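You operate a simulated robot arm through the tools that you are given. There is no shell and no other tool.

The job below is to be done with a simulated robot arm. You get a single attempt, and the scene is never put back.

## Task
Put things in order on the white table. At the end: the yellow adapter from the white table stands where the red adapter stood; the red adapter stands where the black adapter stood; the blue adapter stands where the yellow adapter stood; the black adapter from the white table is in the white tray; whatever was shut is shut again. Leave all else as you found it, and nothing knocked over.

The check looks at the end state, three seconds after you hand in, the way a careful person would. Anything else that was tipped, shoved, dropped, spilled or broken makes it a failure.

## Robot
A 6-joint arm with a two-finger parallel gripper, fixed in place. Base frame: the origin is at the foot of the arm, x ahead of it, y to its left, z up; the work surface is at about z = 0.8. Units: m, degrees, N and s.
With the tool pointing down near the work surface it reaches from about 0.26 to 0.68 m from the base axis. Its first joint turns from -66.0 to 66.0 degrees. Payload 2.9 kg.
Tool frame: the origin (TCP) lies between the finger pads and is the grasp point; the fingertips stand 0.03 m ahead of it; z points along the fingers, y is the line along which they close. Largest opening 0.11 m; finger width 0.02, thickness 0.01; the body of the gripper, 0.048 by 0.112 m, starts 0.055 m behind the TCP.
Orientation is that of the tool frame in the base frame, as a unit quaternion [w, x, y, z]. With the fingers straight down and closing along the base's y, the tool's x points along the base's -x, its y along +y and its z along -z.

## Interface
- The arm moves only by the tool nudge_tool. Its argument "series" is a list of rows, each a list of 7 numbers: the turn, a rotation vector about the base's x, y, z in degrees, then the shift along the base's x, y, z in cm, then the closure in counts, from 0 (fully open) to 255 (shut). In form: [[ax, ay, az, tx, ty, tz, fingers], ...]. A call has 1 to 20 rows; each row shifts and turns the commanded pose from where the row before left it. Each row takes 0.2 s and may step no farther than 0.05 m and 8.6 degrees from the row before; otherwise, or with a gripper value out of range, the whole call is refused. Where a pose cannot be reached the arm comes as near as it can. A force on the tool above 40 N (or 10 N above the force at the start of the call, whichever is more), or a blocked arm, ends the call early, and 0.2 s more pass. The fingers move at their own pace (about 0.108 m/s each) and stop on an object; they squeeze with about 33 N. The grip force told is the motor's: it shows also when the fingers shut on nothing. Time passes only in rows, and 0.2 s behind the last, so rows that do not move let the fingers close. The reply holds the time, the measured pose of the TCP, the force on the tool along the base axes, the opening and the grip force, in the units named above and with some noise, with the torque about the TCP (base axes, N m) and any sound that the robot's microphone picked up.
- Cameras (640 x 400 px; columns grow to the right, rows downward): "scene" is fixed at [0.091, 0.4301, 1.3861]; the picture's right is [-0.67, -0.74, 0.00], its down [-0.46, 0.41, -0.79] and it looks along [0.59, -0.53, -0.61] (base axes); focal length 304 px, centre (320, 200). "wrist" rides on the gripper at [0.072, 0.017, -0.103] in the tool frame; the picture's right is [-0.23, 0.97, 0.00], its down [-0.76, -0.18, -0.62] and it looks along [-0.61, -0.14, 0.78] (tool axes); focal length 222 px, centre (320, 200). There is no depth. A picture from a camera that has moved, and an enlarged one, comes with that camera's place and axes in the base frame and with its lens. The place of the scene camera against the robot may be out by one fixed shift of up to 0.025 m in any direction.
- snapshot(camera): a new picture of that camera. No time passes.
- enlarge(camera, box): a new picture of the part [left, top, right, bottom] of that camera's present view, enlarged. No time passes.
- sign_off(): hands the job in; it is judged then, once.

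Places have to be worked out from the pictures, the camera data and where the tool is seen. Open the gripper and draw the arm clear of the work before you hand the job in, unless the task says otherwise.

The tools are called after "Call:" as a command line: name --pt "numbers of a row" for each row, then --argument value for the rest, lists and objects as JSON in quotes. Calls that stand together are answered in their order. nudge_tool: Moves the arm, as the interface text tells. Its arguments: {"type":"object","properties":{"series":{"type":"array"}},"required":["series"]} The other tools are called the same way: snapshot (camera) takes a picture; enlarge (camera, box) takes an enlarged picture of a part of a camera's view; sign_off () hands the job in.

At the start:

```text
clock: 0.0
tool_pos: [0.5087, -0.0143, 1.1111]
ee_rot: [-0.001, 0.0, 1.0, -0.001]
force: [0.4, 0.6, 0.0]
ft_torque: [0.02, 0.0, 0.02]
finger_gap: 0.1101
gripper_force: 0.0
```

scene: 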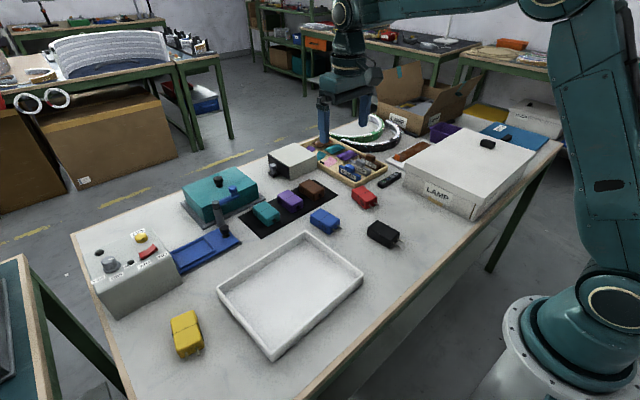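
wrist: 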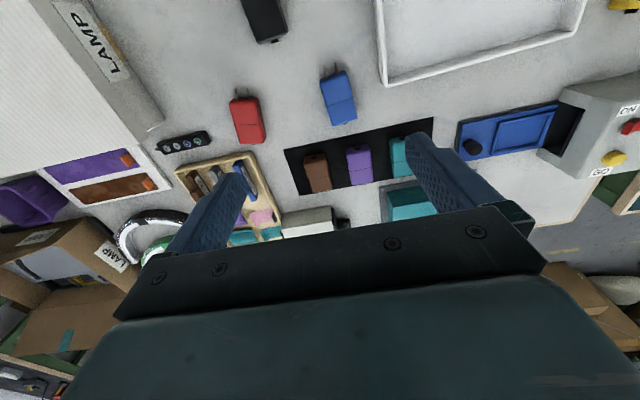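

I begin by looking closely at the table in both views before moving anything.

Call:
enlarge --camera "scene" --box '[240, 130, 440, 255]'

Call:
enlarge --camera "scene" --box '[70, 160, 390, 360]'

Call:
enlarge --camera "wrist" --box '[160, 0, 480, 200]'

```text
3.20 times, centred on (340, 192) of scene
camera zoom: at [0.091, 0.4301, 1.3861], right [-0.67, -0.74, 0.0], down [-0.46, 0.41, -0.79], along [0.59, -0.53, -0.61], focal length 974 px, centre (256, 224)
```

zoom: 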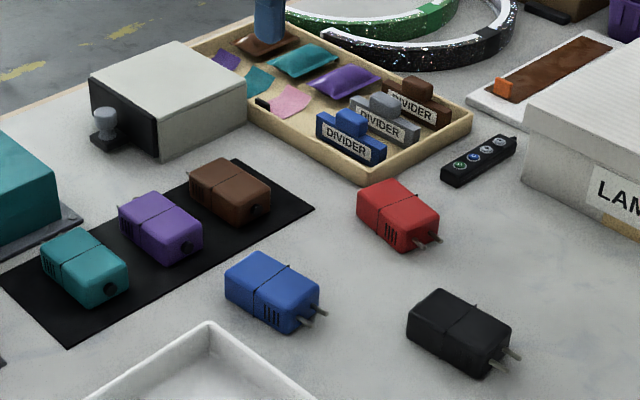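

```text
2.00 times, centred on (230, 260) of scene
camera zoom: at [0.091, 0.4301, 1.3861], right [-0.67, -0.74, 0.0], down [-0.46, 0.41, -0.79], along [0.59, -0.53, -0.61], focal length 608 px, centre (500, 80)
```

zoom: 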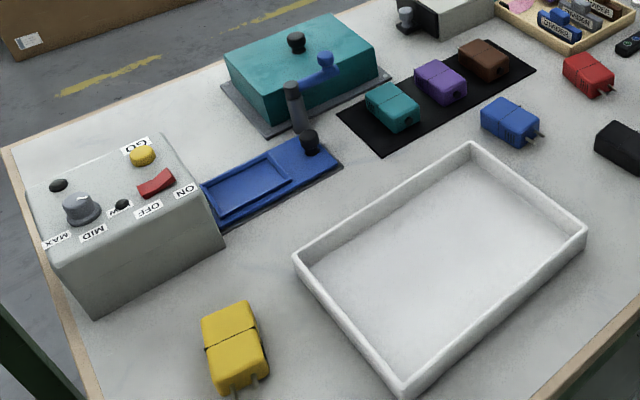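

```text
2.00 times, centred on (320, 100) of wrist
camera zoom: at [0.4377, 0.0023, 1.214], right [0.23, 0.97, 0.0], down [0.76, -0.18, 0.62], along [0.61, -0.14, -0.78], focal length 444 px, centre (320, 400)
```

zoom: 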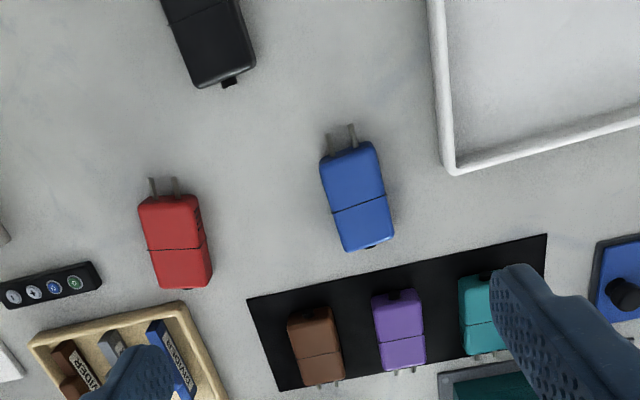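

All four adapters are on the open table: blue is near (0.54, 0.01), red near (0.54, -0.15), black near (0.42, -0.07) and yellow near (0.48, 0.42). I draw the arm back, staying high, to get black, red and blue in one wrist picture.

Call:
nudge_tool --pt "0 0 0 -4 0 0 0" --pt "0 0 0 -4 0 0 0" --pt "0 0 0 -4 0 0 0" --pt "0 0 0 -3 -1 0 0" --pt "0 0 0 0 0 0 0"

Call:
snapshot --camera "wrist"

Call:
enlarge --camera "wrist" --box '[160, 0, 480, 200]'

```text
clock: 1.2
tool_pos: [0.3598, -0.0233, 1.1107]
ee_rot: [0.0, 0.001, 1.0, 0.0]
force: [0.0, 0.7, 0.0]
ft_torque: [-0.02, 0.01, 0.02]
finger_gap: 0.1099
gripper_force: 0.1
```

```text
taken
camera wrist: at [0.2873, -0.007, 1.2132], right [0.23, 0.97, 0.0], down [0.76, -0.18, 0.62], along [0.61, -0.14, -0.78], focal length 222 px, centre (320, 200)
```

wrist: 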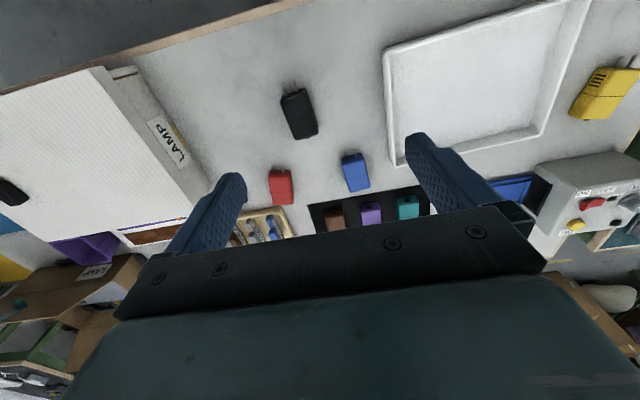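

```text
2.00 times, centred on (320, 100) of wrist
camera zoom: at [0.2873, -0.007, 1.2132], right [0.23, 0.97, 0.0], down [0.76, -0.18, 0.62], along [0.61, -0.14, -0.78], focal length 444 px, centre (320, 400)
```

zoom: 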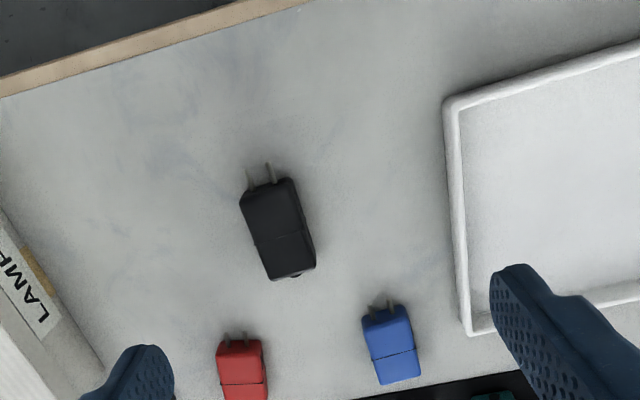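

Black, red and blue are all visible now. I zoom in on each one to get its corners.

Call:
enlarge --camera "wrist" --box '[260, 75, 340, 145]'

Call:
enlarge --camera "wrist" --box '[250, 140, 390, 215]'

Call:
enlarge --camera "wrist" --box '[540, 50, 640, 130]'

Call:
enlarge --camera "scene" --box '[380, 100, 560, 220]'

```text
5.71 times, centred on (300, 110) of wrist
camera zoom: at [0.2873, -0.007, 1.2132], right [0.23, 0.97, 0.0], down [0.76, -0.18, 0.62], along [0.61, -0.14, -0.78], focal length 1269 px, centre (434, 714)
```

zoom: 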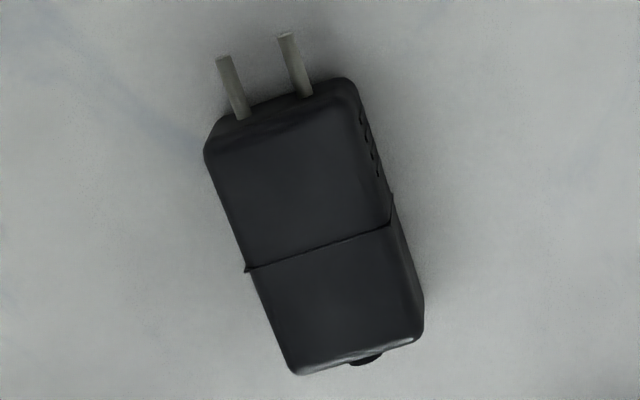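

```text
4.57 times, centred on (320, 178) of wrist
camera zoom: at [0.2873, -0.007, 1.2132], right [0.23, 0.97, 0.0], down [0.76, -0.18, 0.62], along [0.61, -0.14, -0.78], focal length 1015 px, centre (320, 303)
```

zoom: 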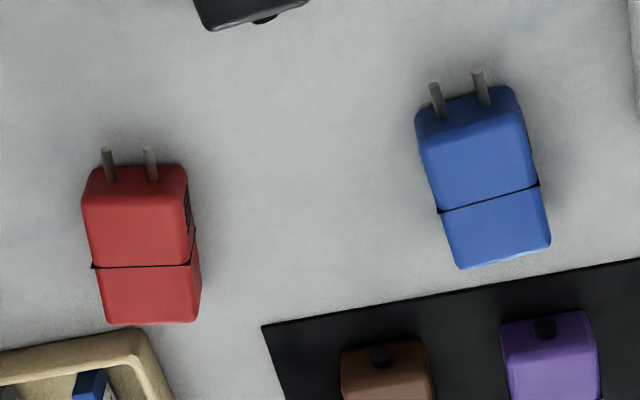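

```text
5.00 times, centred on (590, 90) of wrist
camera zoom: at [0.2873, -0.007, 1.2132], right [0.23, 0.97, 0.0], down [0.76, -0.18, 0.62], along [0.61, -0.14, -0.78], focal length 1111 px, centre (-1030, 750)
```

zoom: 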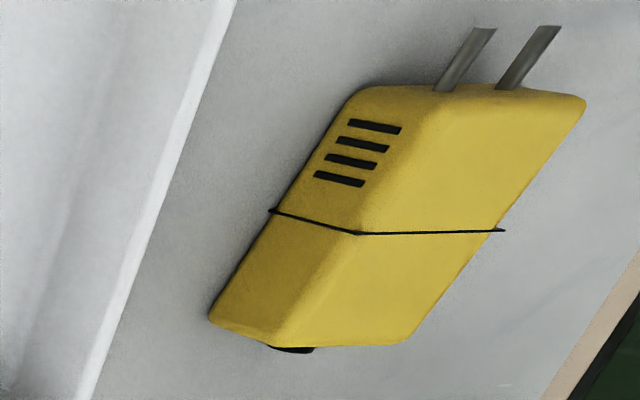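

```text
3.33 times, centred on (470, 160) of scene
camera zoom: at [0.091, 0.4301, 1.3861], right [-0.67, -0.74, 0.0], down [-0.46, 0.41, -0.79], along [0.59, -0.53, -0.61], focal length 1014 px, centre (-180, 333)
```

zoom: 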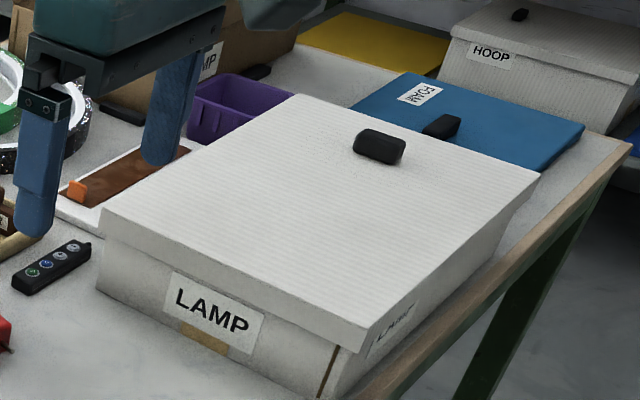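

My estimates are: black at (0.401, -0.068) with yaw about +5°, red at (0.543, -0.152) with about -10°, blue at (0.543, 0.011) with about +7° and yellow at (0.484, 0.422) with about -9°. Each is about 0.045 wide, 0.07 long and 0.03 high, with its prongs toward the base. I go down over black first and stop above it to check the alignment.

Call:
nudge_tool --pt "0 0 5 1.0 -1.1 -4.5 60" --pt "0 0 0 1.0 -1.1 -4.5 60" --pt "0 0 0 1.0 -1.1 -4.5 60" --pt "0 0 0 1.1 -1.1 -4.0 60" --pt "0 0 0 0 0 0 60" --pt "0 0 0 0 0 0 60"

Call:
snapshot --camera "wrist"

Call:
enlarge --camera "scene" --box '[300, 150, 460, 250]'

```text
clock: 2.6
tool_pos: [0.4024, -0.0699, 0.9352]
ee_rot: [0.0, -0.044, 0.999, -0.001]
force: [0.6, -0.1, -0.2]
ft_torque: [-0.02, -0.01, 0.02]
finger_gap: 0.084
gripper_force: 0.0
```

```text
taken
camera wrist: at [0.3293, -0.0606, 1.0383], right [0.14, 0.99, 0.0], down [0.77, -0.11, 0.62], along [0.62, -0.09, -0.78], focal length 222 px, centre (320, 200)
```

wrist: 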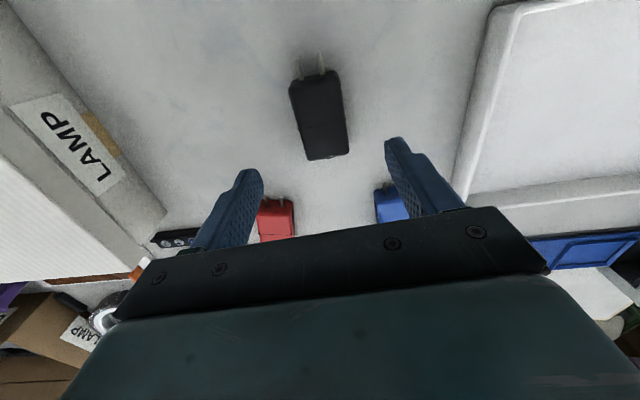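

```text
4.00 times, centred on (380, 200) of scene
camera zoom: at [0.091, 0.4301, 1.3861], right [-0.67, -0.74, 0.0], down [-0.46, 0.41, -0.79], along [0.59, -0.53, -0.61], focal length 1217 px, centre (80, 200)
```

zoom: 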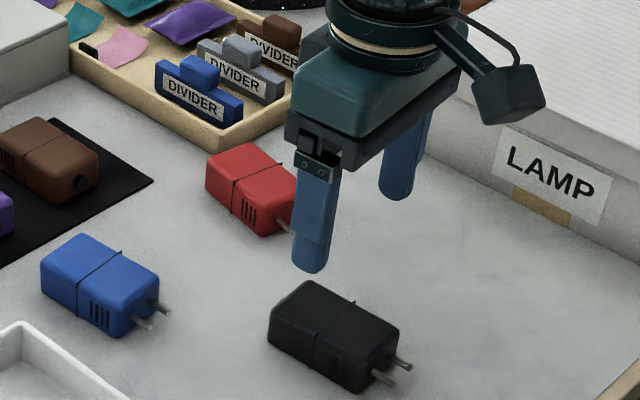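

The wrist view shows black nearly in line with the fingers. I enlarge it to refine its centre and yaw.

Call:
enlarge --camera "wrist" --box '[260, 40, 380, 170]'

Call:
enlarge --camera "wrist" --box '[220, 130, 440, 260]'

```text
3.08 times, centred on (320, 105) of wrist
camera zoom: at [0.3293, -0.0606, 1.0383], right [0.14, 0.99, 0.0], down [0.77, -0.11, 0.62], along [0.62, -0.09, -0.78], focal length 684 px, centre (320, 492)
```

zoom: 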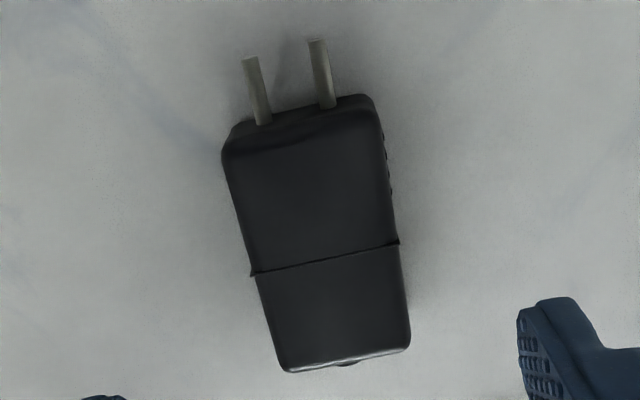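

```text
2.91 times, centred on (330, 195) of wrist
camera zoom: at [0.3293, -0.0606, 1.0383], right [0.14, 0.99, 0.0], down [0.77, -0.11, 0.62], along [0.62, -0.09, -0.78], focal length 646 px, centre (291, 214)
```

zoom: 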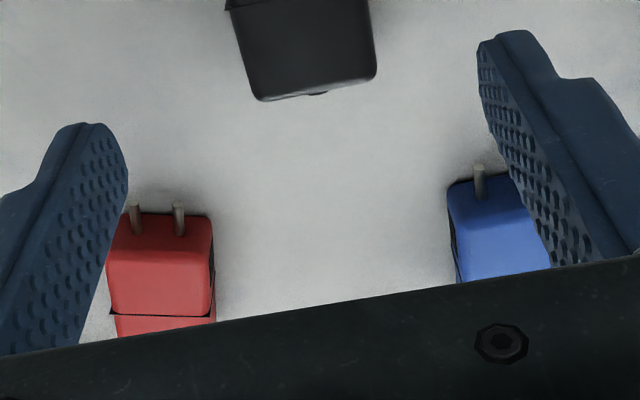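

Black's refined centre is (0.404, -0.070) with yaw about +4°, and the TCP is right above it. I go straight down to TCP z of about 0.834 and close on it.

Call:
nudge_tool --pt "0 0 -1 0.1 0 -4 60" --pt "0 0 0 0 0 -4 60" --pt "0 0 0 0 0 -1.5 60" --pt "0 0 0 0 0 -0.6 60" --pt "0 0 0 0 0 0 60"

Call:
snapshot --camera "wrist"

Call:
enlarge --camera "scene" --box '[300, 150, 460, 250]'

```text
clock: 3.8
tool_pos: [0.4018, -0.0702, 0.836]
ee_rot: [0.0, -0.035, 0.999, 0.001]
force: [0.1, 0.2, 0.0]
ft_torque: [0.0, 0.01, -0.02]
finger_gap: 0.0841
gripper_force: 0.0
```

```text
taken
camera wrist: at [0.3286, -0.0596, 0.9394], right [0.16, 0.99, 0.0], down [0.77, -0.12, 0.62], along [0.62, -0.1, -0.78], focal length 222 px, centre (320, 200)
```

wrist: 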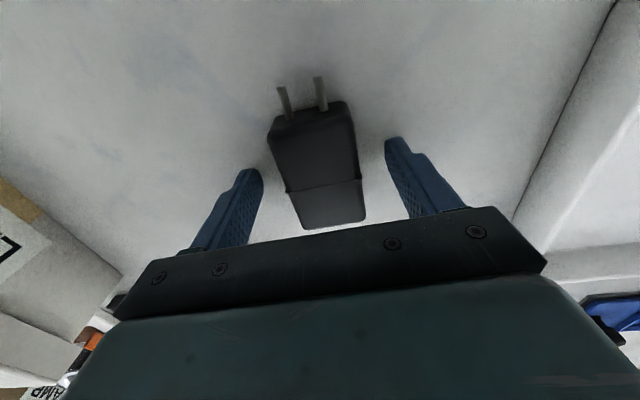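

```text
4.00 times, centred on (380, 200) of scene
camera zoom: at [0.091, 0.4301, 1.3861], right [-0.67, -0.74, 0.0], down [-0.46, 0.41, -0.79], along [0.59, -0.53, -0.61], focal length 1217 px, centre (80, 200)
```

zoom: 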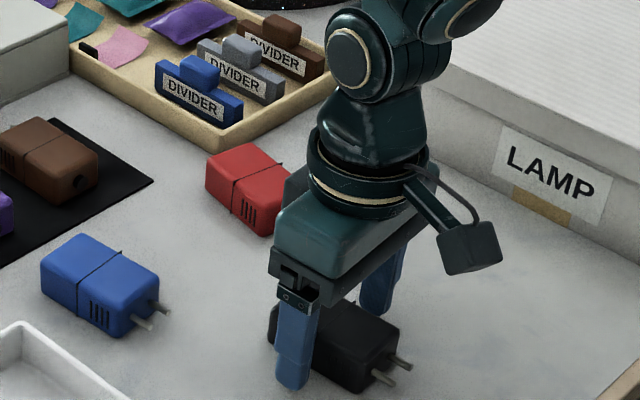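

The fingers straddle black without touching anything. I close on it and wait.

Call:
nudge_tool --pt "0 0 0 0.1 0 -0.1 130" --pt "0 0 0 0 0 0 200" --pt "0 0 0 0 0 0 200" --pt "0 0 0 0 0 0 200"

Call:
snapshot --camera "wrist"

```text
clock: 4.8
tool_pos: [0.4021, -0.0701, 0.8346]
ee_rot: [0.001, -0.035, 0.999, 0.0]
force: [-1.4, -1.8, 5.1]
ft_torque: [0.12, 0.1, 0.05]
finger_gap: 0.0457
gripper_force: 32.8
```

```text
taken
camera wrist: at [0.3293, -0.0591, 0.938], right [0.16, 0.99, 0.0], down [0.77, -0.12, 0.62], along [0.62, -0.1, -0.78], focal length 222 px, centre (320, 200)
```

wrist: 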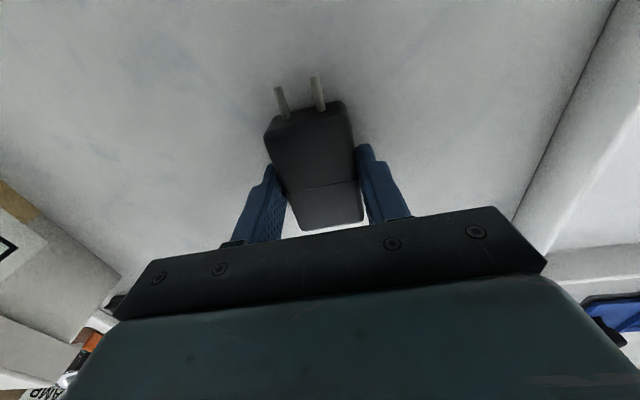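

Black is held, with the gap at 0.0457 and the force steady. It shifted about 2 mm toward -y as the fingers closed, so its original spot is about (0.404, -0.068). I lift it straight up and carry it high over the tray.

Call:
nudge_tool --pt "0 0 0 0 0 2 200" --pt "0 0 0 0 0 4 200" --pt "0 0 0 0 0 4 200" --pt "0 0 0 0 0 3 200" --pt "0 0 0 0.7 4.7 0 200" --pt "0 0 0 0.7 4.7 0 200" --pt "0 0 0 0.7 4.7 0 200" --pt "0 0 0 0.7 4.7 0 200" --pt "0 0 0 0.7 4.7 0 200" --pt "0 0 0 0.5 4.7 0 200" --pt "0 0 0 0 0 0 200" --pt "0 0 0 0 0 0 200"

Call:
snapshot --camera "wrist"

Call:
snapshot --camera "scene"

```text
clock: 7.4
tool_pos: [0.4444, 0.2141, 0.9637]
ee_rot: [0.0, -0.035, 0.999, 0.0]
force: [0.6, 1.0, -1.6]
ft_torque: [0.0, -0.01, 0.02]
finger_gap: 0.0456
gripper_force: 33.0
```

```text
taken
camera wrist: at [0.3708, 0.2254, 1.0676], right [0.16, 0.99, 0.0], down [0.77, -0.12, 0.62], along [0.62, -0.1, -0.78], focal length 222 px, centre (320, 200)
```

wrist: 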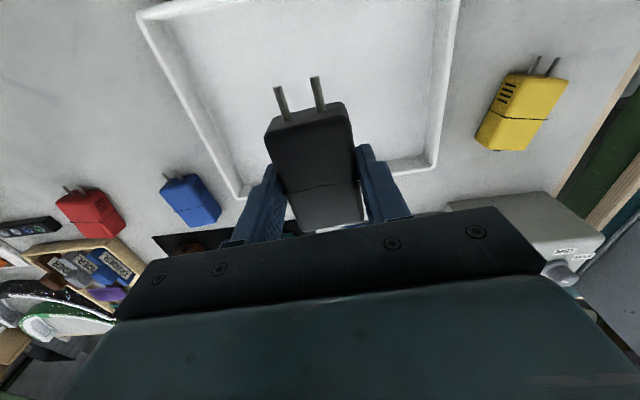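

```text
taken
```

scene: 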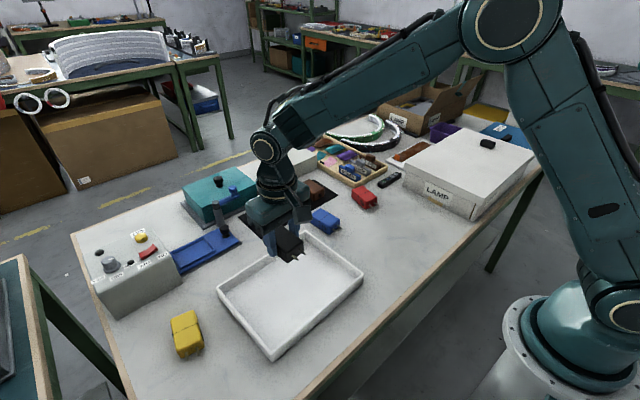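

The TCP is over the middle of the tray, whose interior spans about x 0.34–0.54 and y 0.08–0.345. I lower black to just above the tray floor.

Call:
nudge_tool --pt "0 0 0 0 0 -4 200" --pt "0 0 0 0 0 -4 200" --pt "0 0 0 0 0 -2.5 200" --pt "0 0 0 0 0 -1.2 200" --pt "0 0 0 0 0 0 200"

Call:
snapshot --camera "wrist"

Call:
enlarge --camera "scene" --box '[200, 220, 380, 360]'

```text
clock: 8.6
tool_pos: [0.4431, 0.217, 0.8471]
ee_rot: [0.0, -0.035, 0.999, 0.0]
force: [0.4, 0.5, -1.2]
ft_torque: [-0.01, 0.02, 0.01]
finger_gap: 0.0454
gripper_force: 33.1
```

```text
taken
camera wrist: at [0.3696, 0.2275, 0.9501], right [0.16, 0.99, 0.0], down [0.77, -0.12, 0.62], along [0.62, -0.1, -0.78], focal length 222 px, centre (320, 200)
```

wrist: 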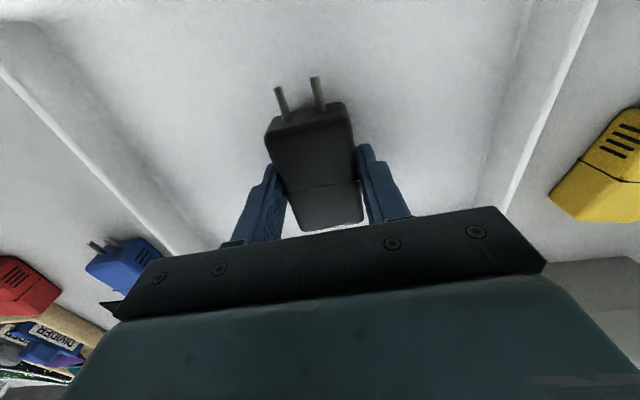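

```text
2.86 times, centred on (290, 290) of scene
camera zoom: at [0.091, 0.4301, 1.3861], right [-0.67, -0.74, 0.0], down [-0.46, 0.41, -0.79], along [0.59, -0.53, -0.61], focal length 869 px, centre (406, -57)
```

zoom: 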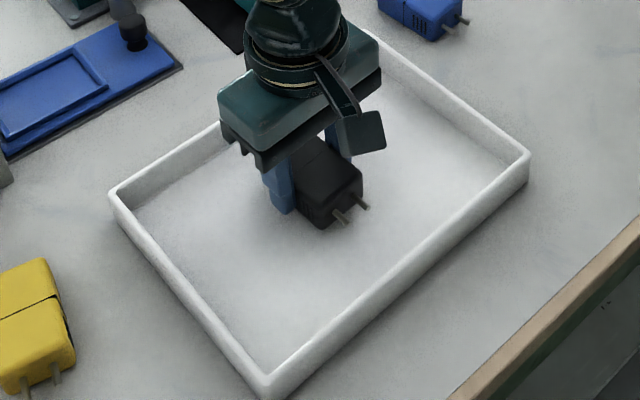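

Nothing touches yet. I ease down in small steps and watch the vertical force.

Call:
nudge_tool --pt "0 0 0 0 0 -0.3 200" --pt "0 0 0 0 0 -0.2 200" --pt "0 0 0 0 0 0 200"

```text
clock: 9.4
tool_pos: [0.4422, 0.2165, 0.8407]
ee_rot: [0.0, -0.035, 0.999, 0.0]
force: [0.5, 0.1, -1.3]
ft_torque: [0.0, -0.02, -0.02]
finger_gap: 0.0454
gripper_force: 33.5
```

Call:
nudge_tool --pt "0 0 0 0 0 -0.2 200" --pt "0 0 0 0 0 0 200"

```text
clock: 10.0
tool_pos: [0.4426, 0.216, 0.8405]
ee_rot: [0.0, -0.035, 0.999, 0.0]
force: [0.2, -0.5, -1.7]
ft_torque: [-0.02, -0.03, 0.0]
finger_gap: 0.0453
gripper_force: 33.2
```

The vertical force still shows only the adapter's weight, so it isn't touching yet. I go down another 2 mm.

Call:
nudge_tool --pt "0 0 0 0 0 -0.1 200" --pt "0 0 0 0 0 -0.1 200" --pt "0 0 0 0 0 0 200"

```text
clock: 10.8
tool_pos: [0.4437, 0.2148, 0.8389]
ee_rot: [0.0, -0.035, 0.999, 0.0]
force: [0.5, -1.7, 8.1]
ft_torque: [-0.09, 0.35, 0.02]
finger_gap: 0.0455
gripper_force: 33.0
```

The force turned to +8 N, so black rests on the tray floor. I release gently to a modest opening and lift away.

Call:
nudge_tool --pt "0 0 0 0 0 0 120" --pt "0 0 0 0 0 0 80" --pt "0 0 0 0 0 0 60" --pt "0 0 0 0 0 3 60" --pt "0 0 0 0 0 4 60" --pt "0 0 0 0 0 5 60" --pt "0 0 0 0 0 0 60"

Call:
snapshot --camera "wrist"

Call:
snapshot --camera "scene"

```text
clock: 12.4
tool_pos: [0.4457, 0.2139, 0.9598]
ee_rot: [0.0, -0.034, 0.999, 0.0]
force: [-0.3, -0.8, -0.8]
ft_torque: [-0.05, -0.02, 0.01]
finger_gap: 0.0842
gripper_force: 0.2
```

```text
taken
camera wrist: at [0.3716, 0.2248, 1.0635], right [0.16, 0.99, 0.0], down [0.77, -0.12, 0.62], along [0.61, -0.1, -0.78], focal length 222 px, centre (320, 200)
```

wrist: 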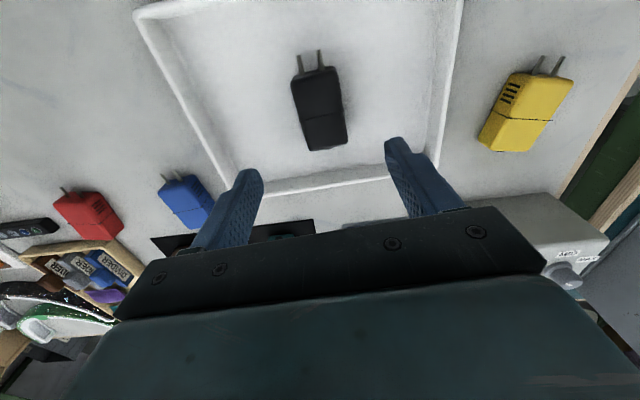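

```text
taken
```

scene: 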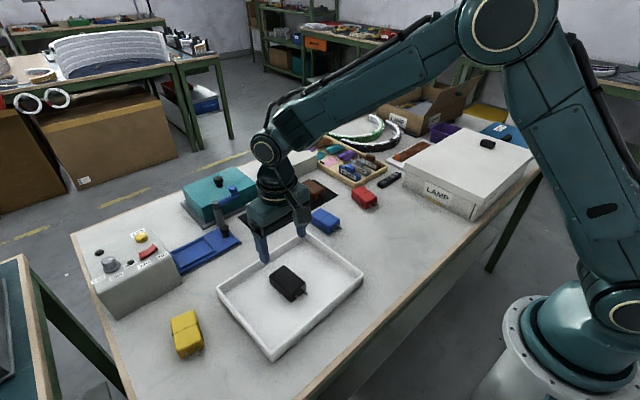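

Black rests in the tray and the tray hasn't moved. Next is red: I raise the arm, cross over to above it and turn to yaw -10°.

Call:
nudge_tool --pt "0 0 0 0 0 4 60" --pt "0 0 -7 1.0 -4.6 0 60" --pt "0 0 -7 1.0 -4.6 0 60" --pt "0 0 0 1.3 -4.6 0 60" --pt "0 0 0 1.3 -4.6 0 60" --pt "0 0 0 1.3 -4.6 0 60" --pt "0 0 0 1.3 -4.6 0 60" --pt "0 0 0 1.3 -4.6 0 60" --pt "0 0 0 1.3 -4.4 0 60" --pt "0 0 0 0 0 -3 60" --pt "0 0 0 0 0 0 60" --pt "0 0 0 0 0 0 60"

Call:
snapshot --camera "wrist"

Call:
enlarge --camera "wrist" --box '[250, 30, 410, 170]'

```text
clock: 15.0
tool_pos: [0.543, -0.1551, 0.9658]
ee_rot: [0.0, 0.087, 0.996, -0.001]
force: [-0.6, -0.6, 0.2]
ft_torque: [-0.01, -0.01, -0.02]
finger_gap: 0.0842
gripper_force: 0.2
```

```text
taken
camera wrist: at [0.4747, -0.1264, 1.0686], right [0.39, 0.92, 0.0], down [0.72, -0.31, 0.62], along [0.57, -0.24, -0.78], focal length 222 px, centre (320, 200)
```

wrist: 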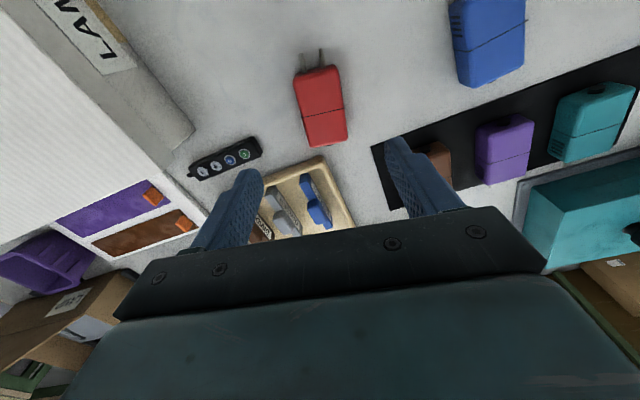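

```text
2.86 times, centred on (330, 100) of wrist
camera zoom: at [0.4747, -0.1264, 1.0686], right [0.39, 0.92, 0.0], down [0.72, -0.31, 0.62], along [0.57, -0.24, -0.78], focal length 635 px, centre (291, 486)
```

zoom: 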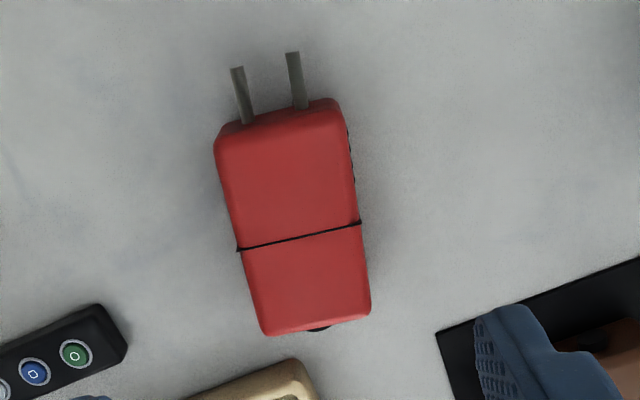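

Red comes out at about (0.544, -0.152) with yaw -11°, roughly 3 mm to +y of the tool. I correct for that, go down beside it and check before closing.

Call:
nudge_tool --pt "0 0 -1 0.1 0.3 -4 60" --pt "0 0 0 0 0 -4 60" --pt "0 0 0 0 0 -3 60" --pt "0 0 0 0 0 -1.7 60" --pt "0 0 0 0 0 -0.5 60" --pt "0 0 0 0 0 0 60"

Call:
snapshot --camera "wrist"

Call:
enlarge --camera "scene" --box '[300, 130, 460, 230]'

```text
clock: 16.4
tool_pos: [0.5422, -0.1477, 0.835]
ee_rot: [0.0, 0.096, 0.995, 0.0]
force: [-0.2, -1.0, -1.0]
ft_torque: [0.02, 0.02, -0.03]
finger_gap: 0.0843
gripper_force: 0.1
```

```text
taken
camera wrist: at [0.4747, -0.1181, 0.939], right [0.41, 0.91, 0.0], down [0.71, -0.32, 0.62], along [0.57, -0.25, -0.78], focal length 222 px, centre (320, 200)
```

wrist: 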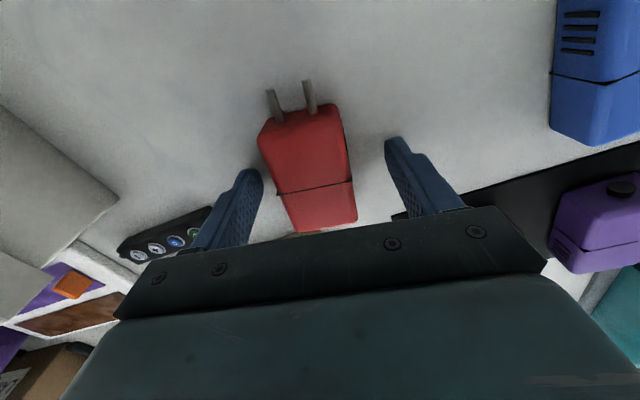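

```text
4.00 times, centred on (380, 180) of scene
camera zoom: at [0.091, 0.4301, 1.3861], right [-0.67, -0.74, 0.0], down [-0.46, 0.41, -0.79], along [0.59, -0.53, -0.61], focal length 1217 px, centre (80, 280)
```

zoom: 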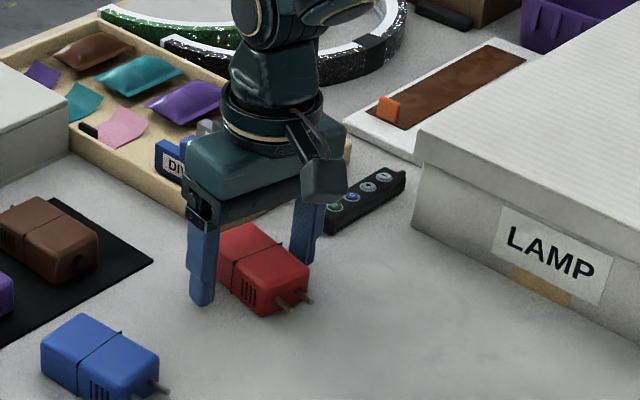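

The fingers straddle red, but it sits about 5 mm toward -y of the tool centre. Measured poses now agree on red at (0.5436, -0.1526), so I shift the tool before closing to avoid pushing it.

Call:
nudge_tool --pt "0 0 0 0 -0.5 0 60" --pt "0 0 0 0 0 0 60"

Call:
snapshot --camera "wrist"

```text
clock: 17.0
tool_pos: [0.5422, -0.1525, 0.8361]
ee_rot: [0.0, 0.096, 0.995, 0.0]
force: [0.4, 0.0, 0.7]
ft_torque: [0.01, -0.01, -0.01]
finger_gap: 0.0842
gripper_force: 0.1
```

```text
taken
camera wrist: at [0.4745, -0.1236, 0.9397], right [0.41, 0.91, 0.0], down [0.71, -0.32, 0.62], along [0.57, -0.25, -0.78], focal length 222 px, centre (320, 200)
```

wrist: 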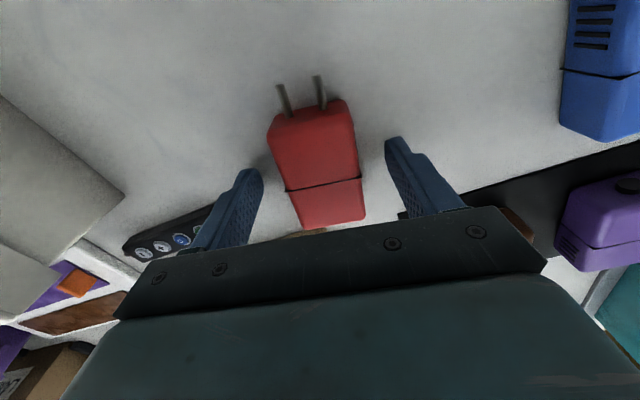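

This view matches black's pre-grasp view almost pixel for pixel. I close on red.

Call:
nudge_tool --pt "0 0 0 0 0 0 130" --pt "0 0 0 0 0 0 200" --pt "0 0 0 0 0 0 200" --pt "0 0 0 0 0 0 200"

Call:
snapshot --camera "wrist"

```text
clock: 18.0
tool_pos: [0.5424, -0.1531, 0.8366]
ee_rot: [0.0, 0.096, 0.995, 0.0]
force: [-0.2, -0.3, 0.1]
ft_torque: [-0.08, -0.04, 0.01]
finger_gap: 0.0456
gripper_force: 32.4
```

```text
taken
camera wrist: at [0.4745, -0.1236, 0.9397], right [0.41, 0.91, 0.0], down [0.71, -0.32, 0.62], along [0.57, -0.25, -0.78], focal length 222 px, centre (320, 200)
```

wrist: 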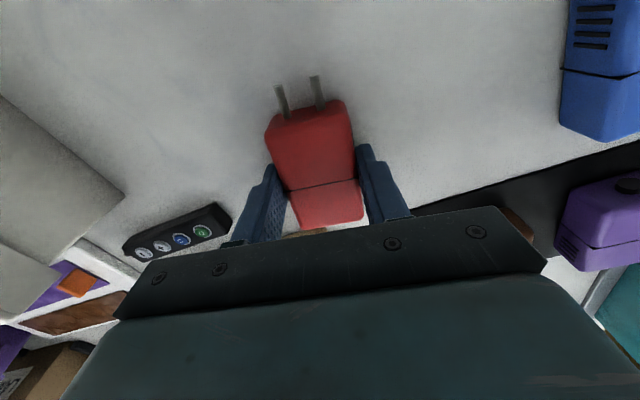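

Red is held in the same relative pose black had. I lift it, carry it to black's old spot with TCP target (0.402, -0.0685) and yaw +4°, and stop above the table to check.

Call:
nudge_tool --pt "0 0 0 0 0 2 200" --pt "0 0 0 0 0 4 200" --pt "0 0 0 0 0 3 200" --pt "0 0 7.5 -3.5 2.1 0 200" --pt "0 0 7.5 -3.5 2.1 0 200" --pt "0 0 0 -3.5 2.1 0 200" --pt "0 0 0 -3.5 2.1 0 200" --pt "0 0 0 0 0 -4 200" --pt "0 0 0 0 0 -3 200" --pt "0 0 0 0 0 0 200" --pt "0 0 0 0 0 0 200"

Call:
snapshot --camera "wrist"

Call:
enlarge --camera "scene" --box '[300, 150, 460, 250]'

```text
clock: 20.4
tool_pos: [0.3986, -0.0703, 0.8584]
ee_rot: [-0.001, -0.035, 0.999, -0.001]
force: [0.6, -0.3, -0.5]
ft_torque: [0.0, -0.01, 0.0]
finger_gap: 0.0454
gripper_force: 32.9
```

```text
taken
camera wrist: at [0.3263, -0.0592, 0.9612], right [0.16, 0.99, 0.0], down [0.77, -0.12, 0.62], along [0.62, -0.1, -0.78], focal length 222 px, centre (320, 200)
```

wrist: 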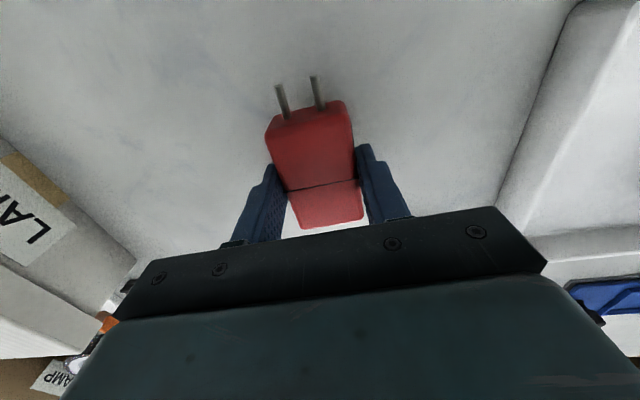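

```text
4.00 times, centred on (380, 200) of scene
camera zoom: at [0.091, 0.4301, 1.3861], right [-0.67, -0.74, 0.0], down [-0.46, 0.41, -0.79], along [0.59, -0.53, -0.61], focal length 1217 px, centre (80, 200)
```

zoom: 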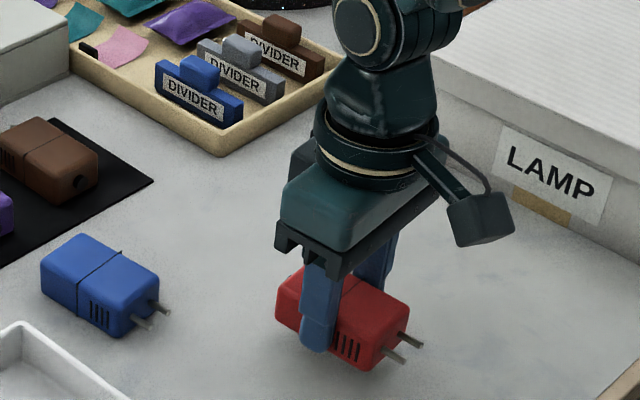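

The TCP reads (0.3986, -0.0703), so I add the small correction and go down most of the remaining 2 cm.

Call:
nudge_tool --pt "0 0 0 0.35 0.2 0 200" --pt "0 0 0 0 0 -1.2 200" --pt "0 0 0 0 0 -0.4 200" --pt "0 0 0 0 0 0 200"

Call:
enlarge --camera "scene" --box '[300, 150, 460, 250]'

```text
clock: 21.4
tool_pos: [0.404, -0.0677, 0.8397]
ee_rot: [0.001, -0.035, 0.999, 0.0]
force: [0.0, -0.6, -1.8]
ft_torque: [0.01, 0.01, -0.03]
finger_gap: 0.0457
gripper_force: 33.2
```

```text
4.00 times, centred on (380, 200) of scene
camera zoom: at [0.091, 0.4301, 1.3861], right [-0.67, -0.74, 0.0], down [-0.46, 0.41, -0.79], along [0.59, -0.53, -0.61], focal length 1217 px, centre (80, 200)
```

zoom: 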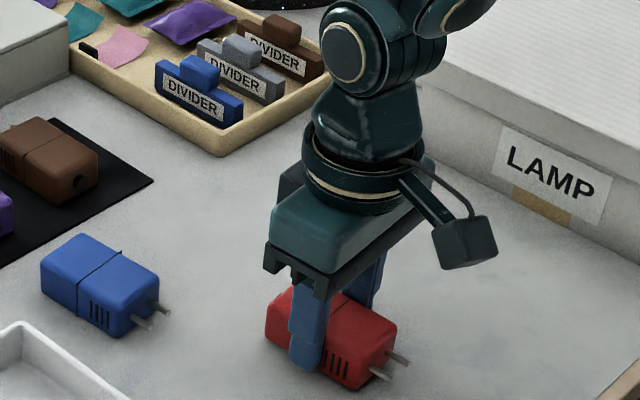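

Compared with black's original outline, red would land 2–3 mm too far toward +y. I trim that and lower it until it touches.

Call:
nudge_tool --pt "0 0 0 -0.05 -0.2 0 200" --pt "0 0 0 0 0 -0.2 200" --pt "0 0 0 0 0 -0.15 200" --pt "0 0 0 0 0 0 200"

Call:
enlarge --camera "scene" --box '[300, 150, 460, 250]'

```text
clock: 22.4
tool_pos: [0.4038, -0.0696, 0.8377]
ee_rot: [0.0, -0.035, 0.999, 0.0]
force: [1.1, 0.1, -1.1]
ft_torque: [0.01, -0.02, -0.02]
finger_gap: 0.0455
gripper_force: 33.4
```

```text
4.00 times, centred on (380, 200) of scene
camera zoom: at [0.091, 0.4301, 1.3861], right [-0.67, -0.74, 0.0], down [-0.46, 0.41, -0.79], along [0.59, -0.53, -0.61], focal length 1217 px, centre (80, 200)
```

zoom: 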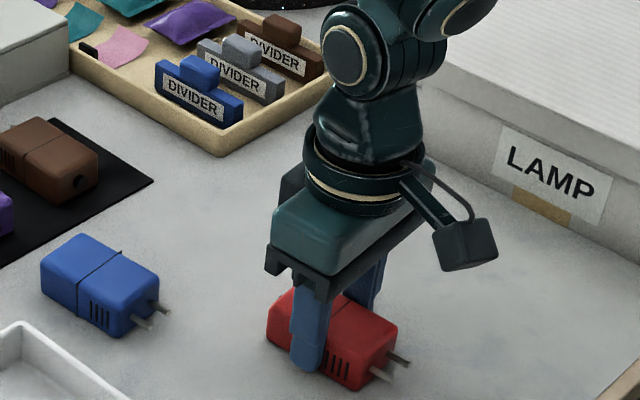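

The prong tips now line up with where black's were. I go down the last millimetre or two to the table.

Call:
nudge_tool --pt "0 0 0 0 0 -0.1 200" --pt "0 0 0 0 0 0 200"

```text
clock: 23.0
tool_pos: [0.4056, -0.0703, 0.8355]
ee_rot: [0.0, -0.035, 0.999, 0.0]
force: [-0.7, -1.0, -0.6]
ft_torque: [-0.03, -0.02, 0.0]
finger_gap: 0.0455
gripper_force: 32.9
```

Call:
nudge_tool --pt "0 0 0 0 0 -0.1 200" --pt "0 0 0 0 0 0 200"

Call:
enlarge --camera "scene" --box '[300, 150, 460, 250]'

```text
clock: 23.6
tool_pos: [0.4057, -0.0706, 0.837]
ee_rot: [0.001, -0.034, 0.999, -0.001]
force: [-5.2, -5.4, 24.4]
ft_torque: [-0.03, 0.42, 0.04]
finger_gap: 0.0456
gripper_force: 33.2
```

```text
4.00 times, centred on (380, 200) of scene
camera zoom: at [0.0906, 0.43, 1.3861], right [-0.67, -0.74, 0.0], down [-0.46, 0.41, -0.79], along [0.59, -0.53, -0.61], focal length 1217 px, centre (80, 200)
```

zoom: 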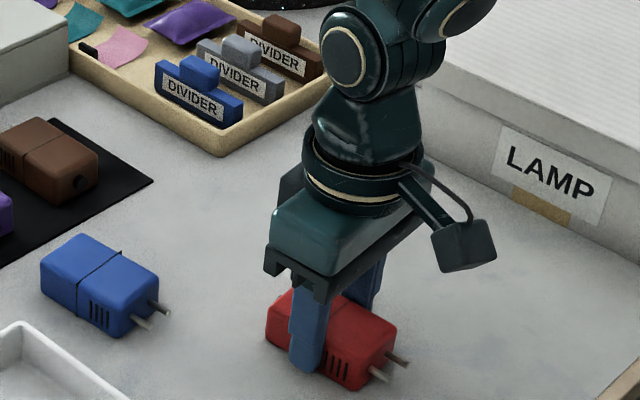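

Red is firmly on the table, with +24 N on the tool. I back off 1 mm, release and lift straight up.

Call:
nudge_tool --pt "0 0 0 0 0 0.1 200" --pt "0 0 0 0 0 0 120" --pt "0 0 0 0 0 0 80" --pt "0 0 0 0 0 0 60" --pt "0 0 0 0 0 3 60" --pt "0 0 0 0 0 4 60" --pt "0 0 0 0 0 5 60" --pt "0 0 0 0 0 4 60" --pt "0 0 0 0 0 0 60"

Call:
snapshot --camera "wrist"

Call:
enlarge --camera "scene" --box '[300, 150, 460, 250]'

```text
clock: 25.6
tool_pos: [0.4055, -0.0707, 0.9936]
ee_rot: [0.001, -0.035, 0.999, 0.0]
force: [-0.6, -0.4, -1.1]
ft_torque: [-0.01, -0.03, 0.01]
finger_gap: 0.084
gripper_force: 0.2
```

```text
taken
camera wrist: at [0.3313, -0.0601, 1.0972], right [0.16, 0.99, 0.0], down [0.77, -0.12, 0.62], along [0.62, -0.1, -0.78], focal length 222 px, centre (320, 200)
```

wrist: 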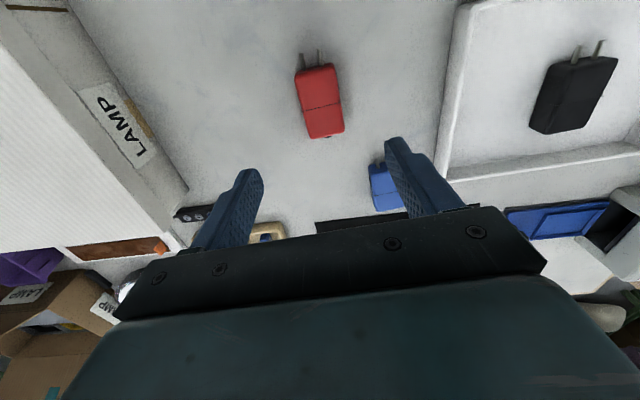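

```text
4.00 times, centred on (380, 200) of scene
camera zoom: at [0.091, 0.4301, 1.3861], right [-0.67, -0.74, 0.0], down [-0.46, 0.41, -0.79], along [0.59, -0.53, -0.61], focal length 1217 px, centre (80, 200)
```

zoom: 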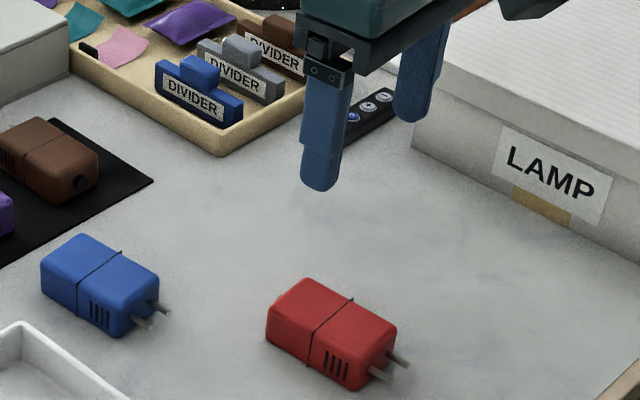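

Red stands within about 2 mm of black's old spot. Now I move high across to yellow at about (0.484, 0.422), turning to yaw -9.5°.

Call:
nudge_tool --pt "0 0 -6.75 0.7 4.45 0 70" --pt "0 0 -6.75 0.7 4.45 0 70" --pt "0 0 0 0.7 4.45 0 70" --pt "0 0 0 0.7 4.45 0 70" --pt "0 0 0 0.7 4.45 0 70" --pt "0 0 0 0.7 4.45 0 70" --pt "0 0 0 0.7 4.45 0 70" --pt "0 0 0 0.7 4.45 0 70" --pt "0 0 0 0.7 4.45 0 70" --pt "0 0 0 0.7 4.45 0 70" --pt "0 0 0 0.7 4.45 0 70" --pt "0 0 0 0 0 -3 70" --pt "0 0 0 0 0 0 70" --pt "0 0 0 0 0 0 70"

Call:
snapshot --camera "wrist"

Call:
enlarge --camera "wrist" --box '[240, 30, 400, 170]'

Call:
snapshot --camera "scene"

```text
clock: 28.6
tool_pos: [0.4838, 0.4211, 0.9651]
ee_rot: [0.001, 0.084, 0.997, 0.001]
force: [-0.3, -1.2, -0.5]
ft_torque: [-0.03, 0.03, 0.01]
finger_gap: 0.0798
gripper_force: 0.1
```

```text
taken
camera wrist: at [0.4162, 0.4485, 1.0687], right [0.38, 0.92, 0.0], down [0.72, -0.3, 0.62], along [0.58, -0.24, -0.78], focal length 222 px, centre (320, 200)
```

wrist: 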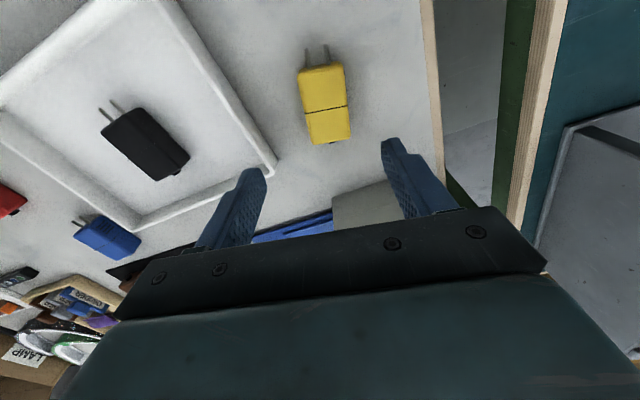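

```text
2.86 times, centred on (320, 100) of wrist
camera zoom: at [0.4162, 0.4485, 1.0687], right [0.38, 0.92, 0.0], down [0.72, -0.3, 0.62], along [0.58, -0.24, -0.78], focal length 635 px, centre (320, 486)
```

zoom: 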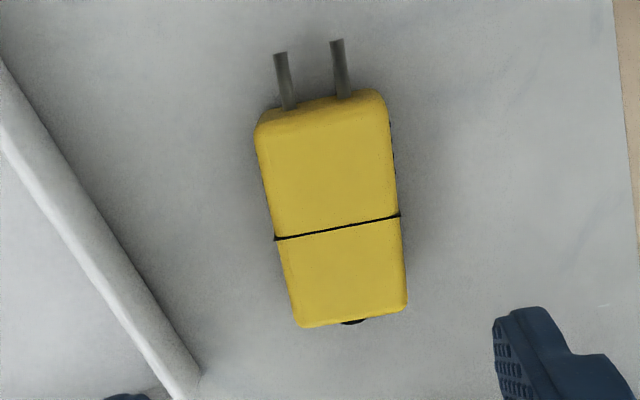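

```text
taken
```

scene: 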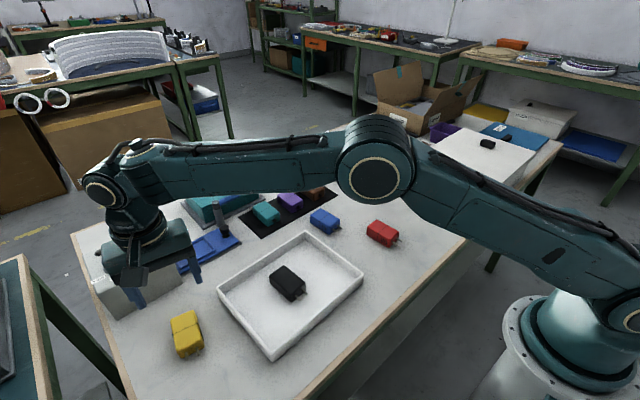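

Yellow comes out at about (0.484, 0.427) with yaw about -12.5°, and there are about 4 cm to the tray edge. I shift +6 mm in y, turn -2.5° and go down, then check before closing.

Call:
nudge_tool --pt "0 0 -2.5 0 0.6 -3 65" --pt "0 0 0 0 0 -4 65" --pt "0 0 0 0 0 -3 65" --pt "0 0 0 0 0 -2 65" --pt "0 0 0 0 0 0 65" --pt "0 0 0 0 0 0 65"

Call:
snapshot --camera "wrist"

Call:
enlarge --camera "scene" --box '[70, 220, 270, 370]'

```text
clock: 30.0
tool_pos: [0.4817, 0.4291, 0.8447]
ee_rot: [0.0, 0.104, 0.995, 0.0]
force: [0.0, 0.2, 0.1]
ft_torque: [-0.02, 0.02, -0.02]
finger_gap: 0.0821
gripper_force: 0.0
```

```text
taken
camera wrist: at [0.4144, 0.4588, 0.9478], right [0.42, 0.91, 0.0], down [0.71, -0.33, 0.62], along [0.56, -0.26, -0.78], focal length 222 px, centre (320, 200)
```

wrist: 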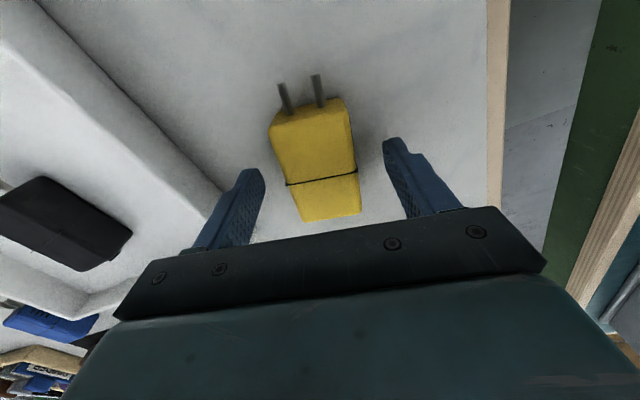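

```text
2.67 times, centred on (170, 295) of scene
camera zoom: at [0.091, 0.4301, 1.3861], right [-0.67, -0.74, 0.0], down [-0.46, 0.41, -0.79], along [0.59, -0.53, -0.61], focal length 811 px, centre (720, -53)
```

zoom: 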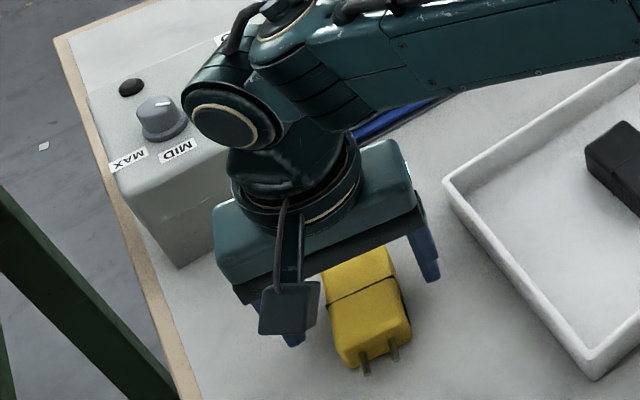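

Yellow sits well between the fingers, so I lower the last 8 mm and close.

Call:
nudge_tool --pt "0 0 0 0 0 -0.8 65" --pt "0 0 0 0 0 0 65"

Call:
snapshot --camera "wrist"

```text
clock: 30.6
tool_pos: [0.4821, 0.4274, 0.8361]
ee_rot: [0.0, 0.104, 0.995, 0.0]
force: [0.4, 0.1, -0.1]
ft_torque: [0.03, 0.0, 0.01]
finger_gap: 0.0819
gripper_force: 0.1
```

```text
taken
camera wrist: at [0.4154, 0.458, 0.9396], right [0.42, 0.91, 0.0], down [0.71, -0.33, 0.62], along [0.56, -0.26, -0.78], focal length 222 px, centre (320, 200)
```

wrist: 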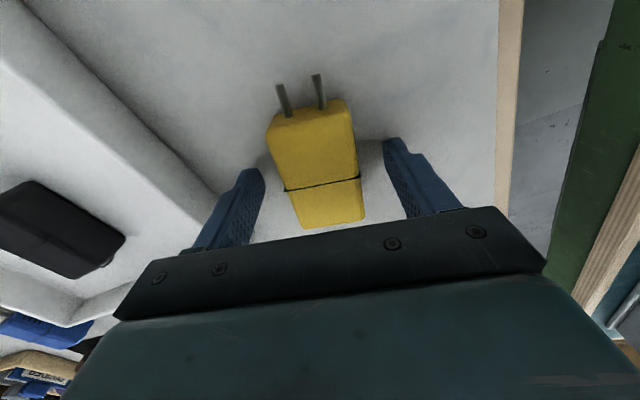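

The view again matches the earlier pre-grasp pictures. I close on yellow.

Call:
nudge_tool --pt "0 0 0 0 0 0 130" --pt "0 0 0 0 0 0 200" --pt "0 0 0 0 0 0 200" --pt "0 0 0 0 0 0 200"

Call:
snapshot --camera "wrist"

```text
clock: 31.6
tool_pos: [0.4826, 0.4277, 0.837]
ee_rot: [0.0, 0.104, 0.995, 0.0]
force: [0.8, 0.5, -0.2]
ft_torque: [0.03, 0.02, 0.04]
finger_gap: 0.0452
gripper_force: 33.5
```

```text
taken
camera wrist: at [0.4154, 0.4581, 0.9398], right [0.42, 0.91, 0.0], down [0.71, -0.33, 0.62], along [0.56, -0.26, -0.78], focal length 222 px, centre (320, 200)
```

wrist: 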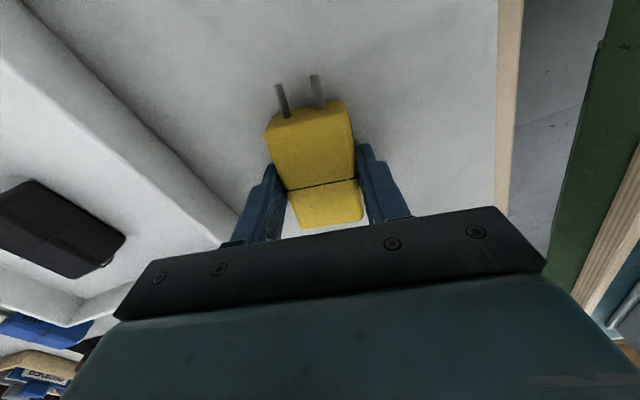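

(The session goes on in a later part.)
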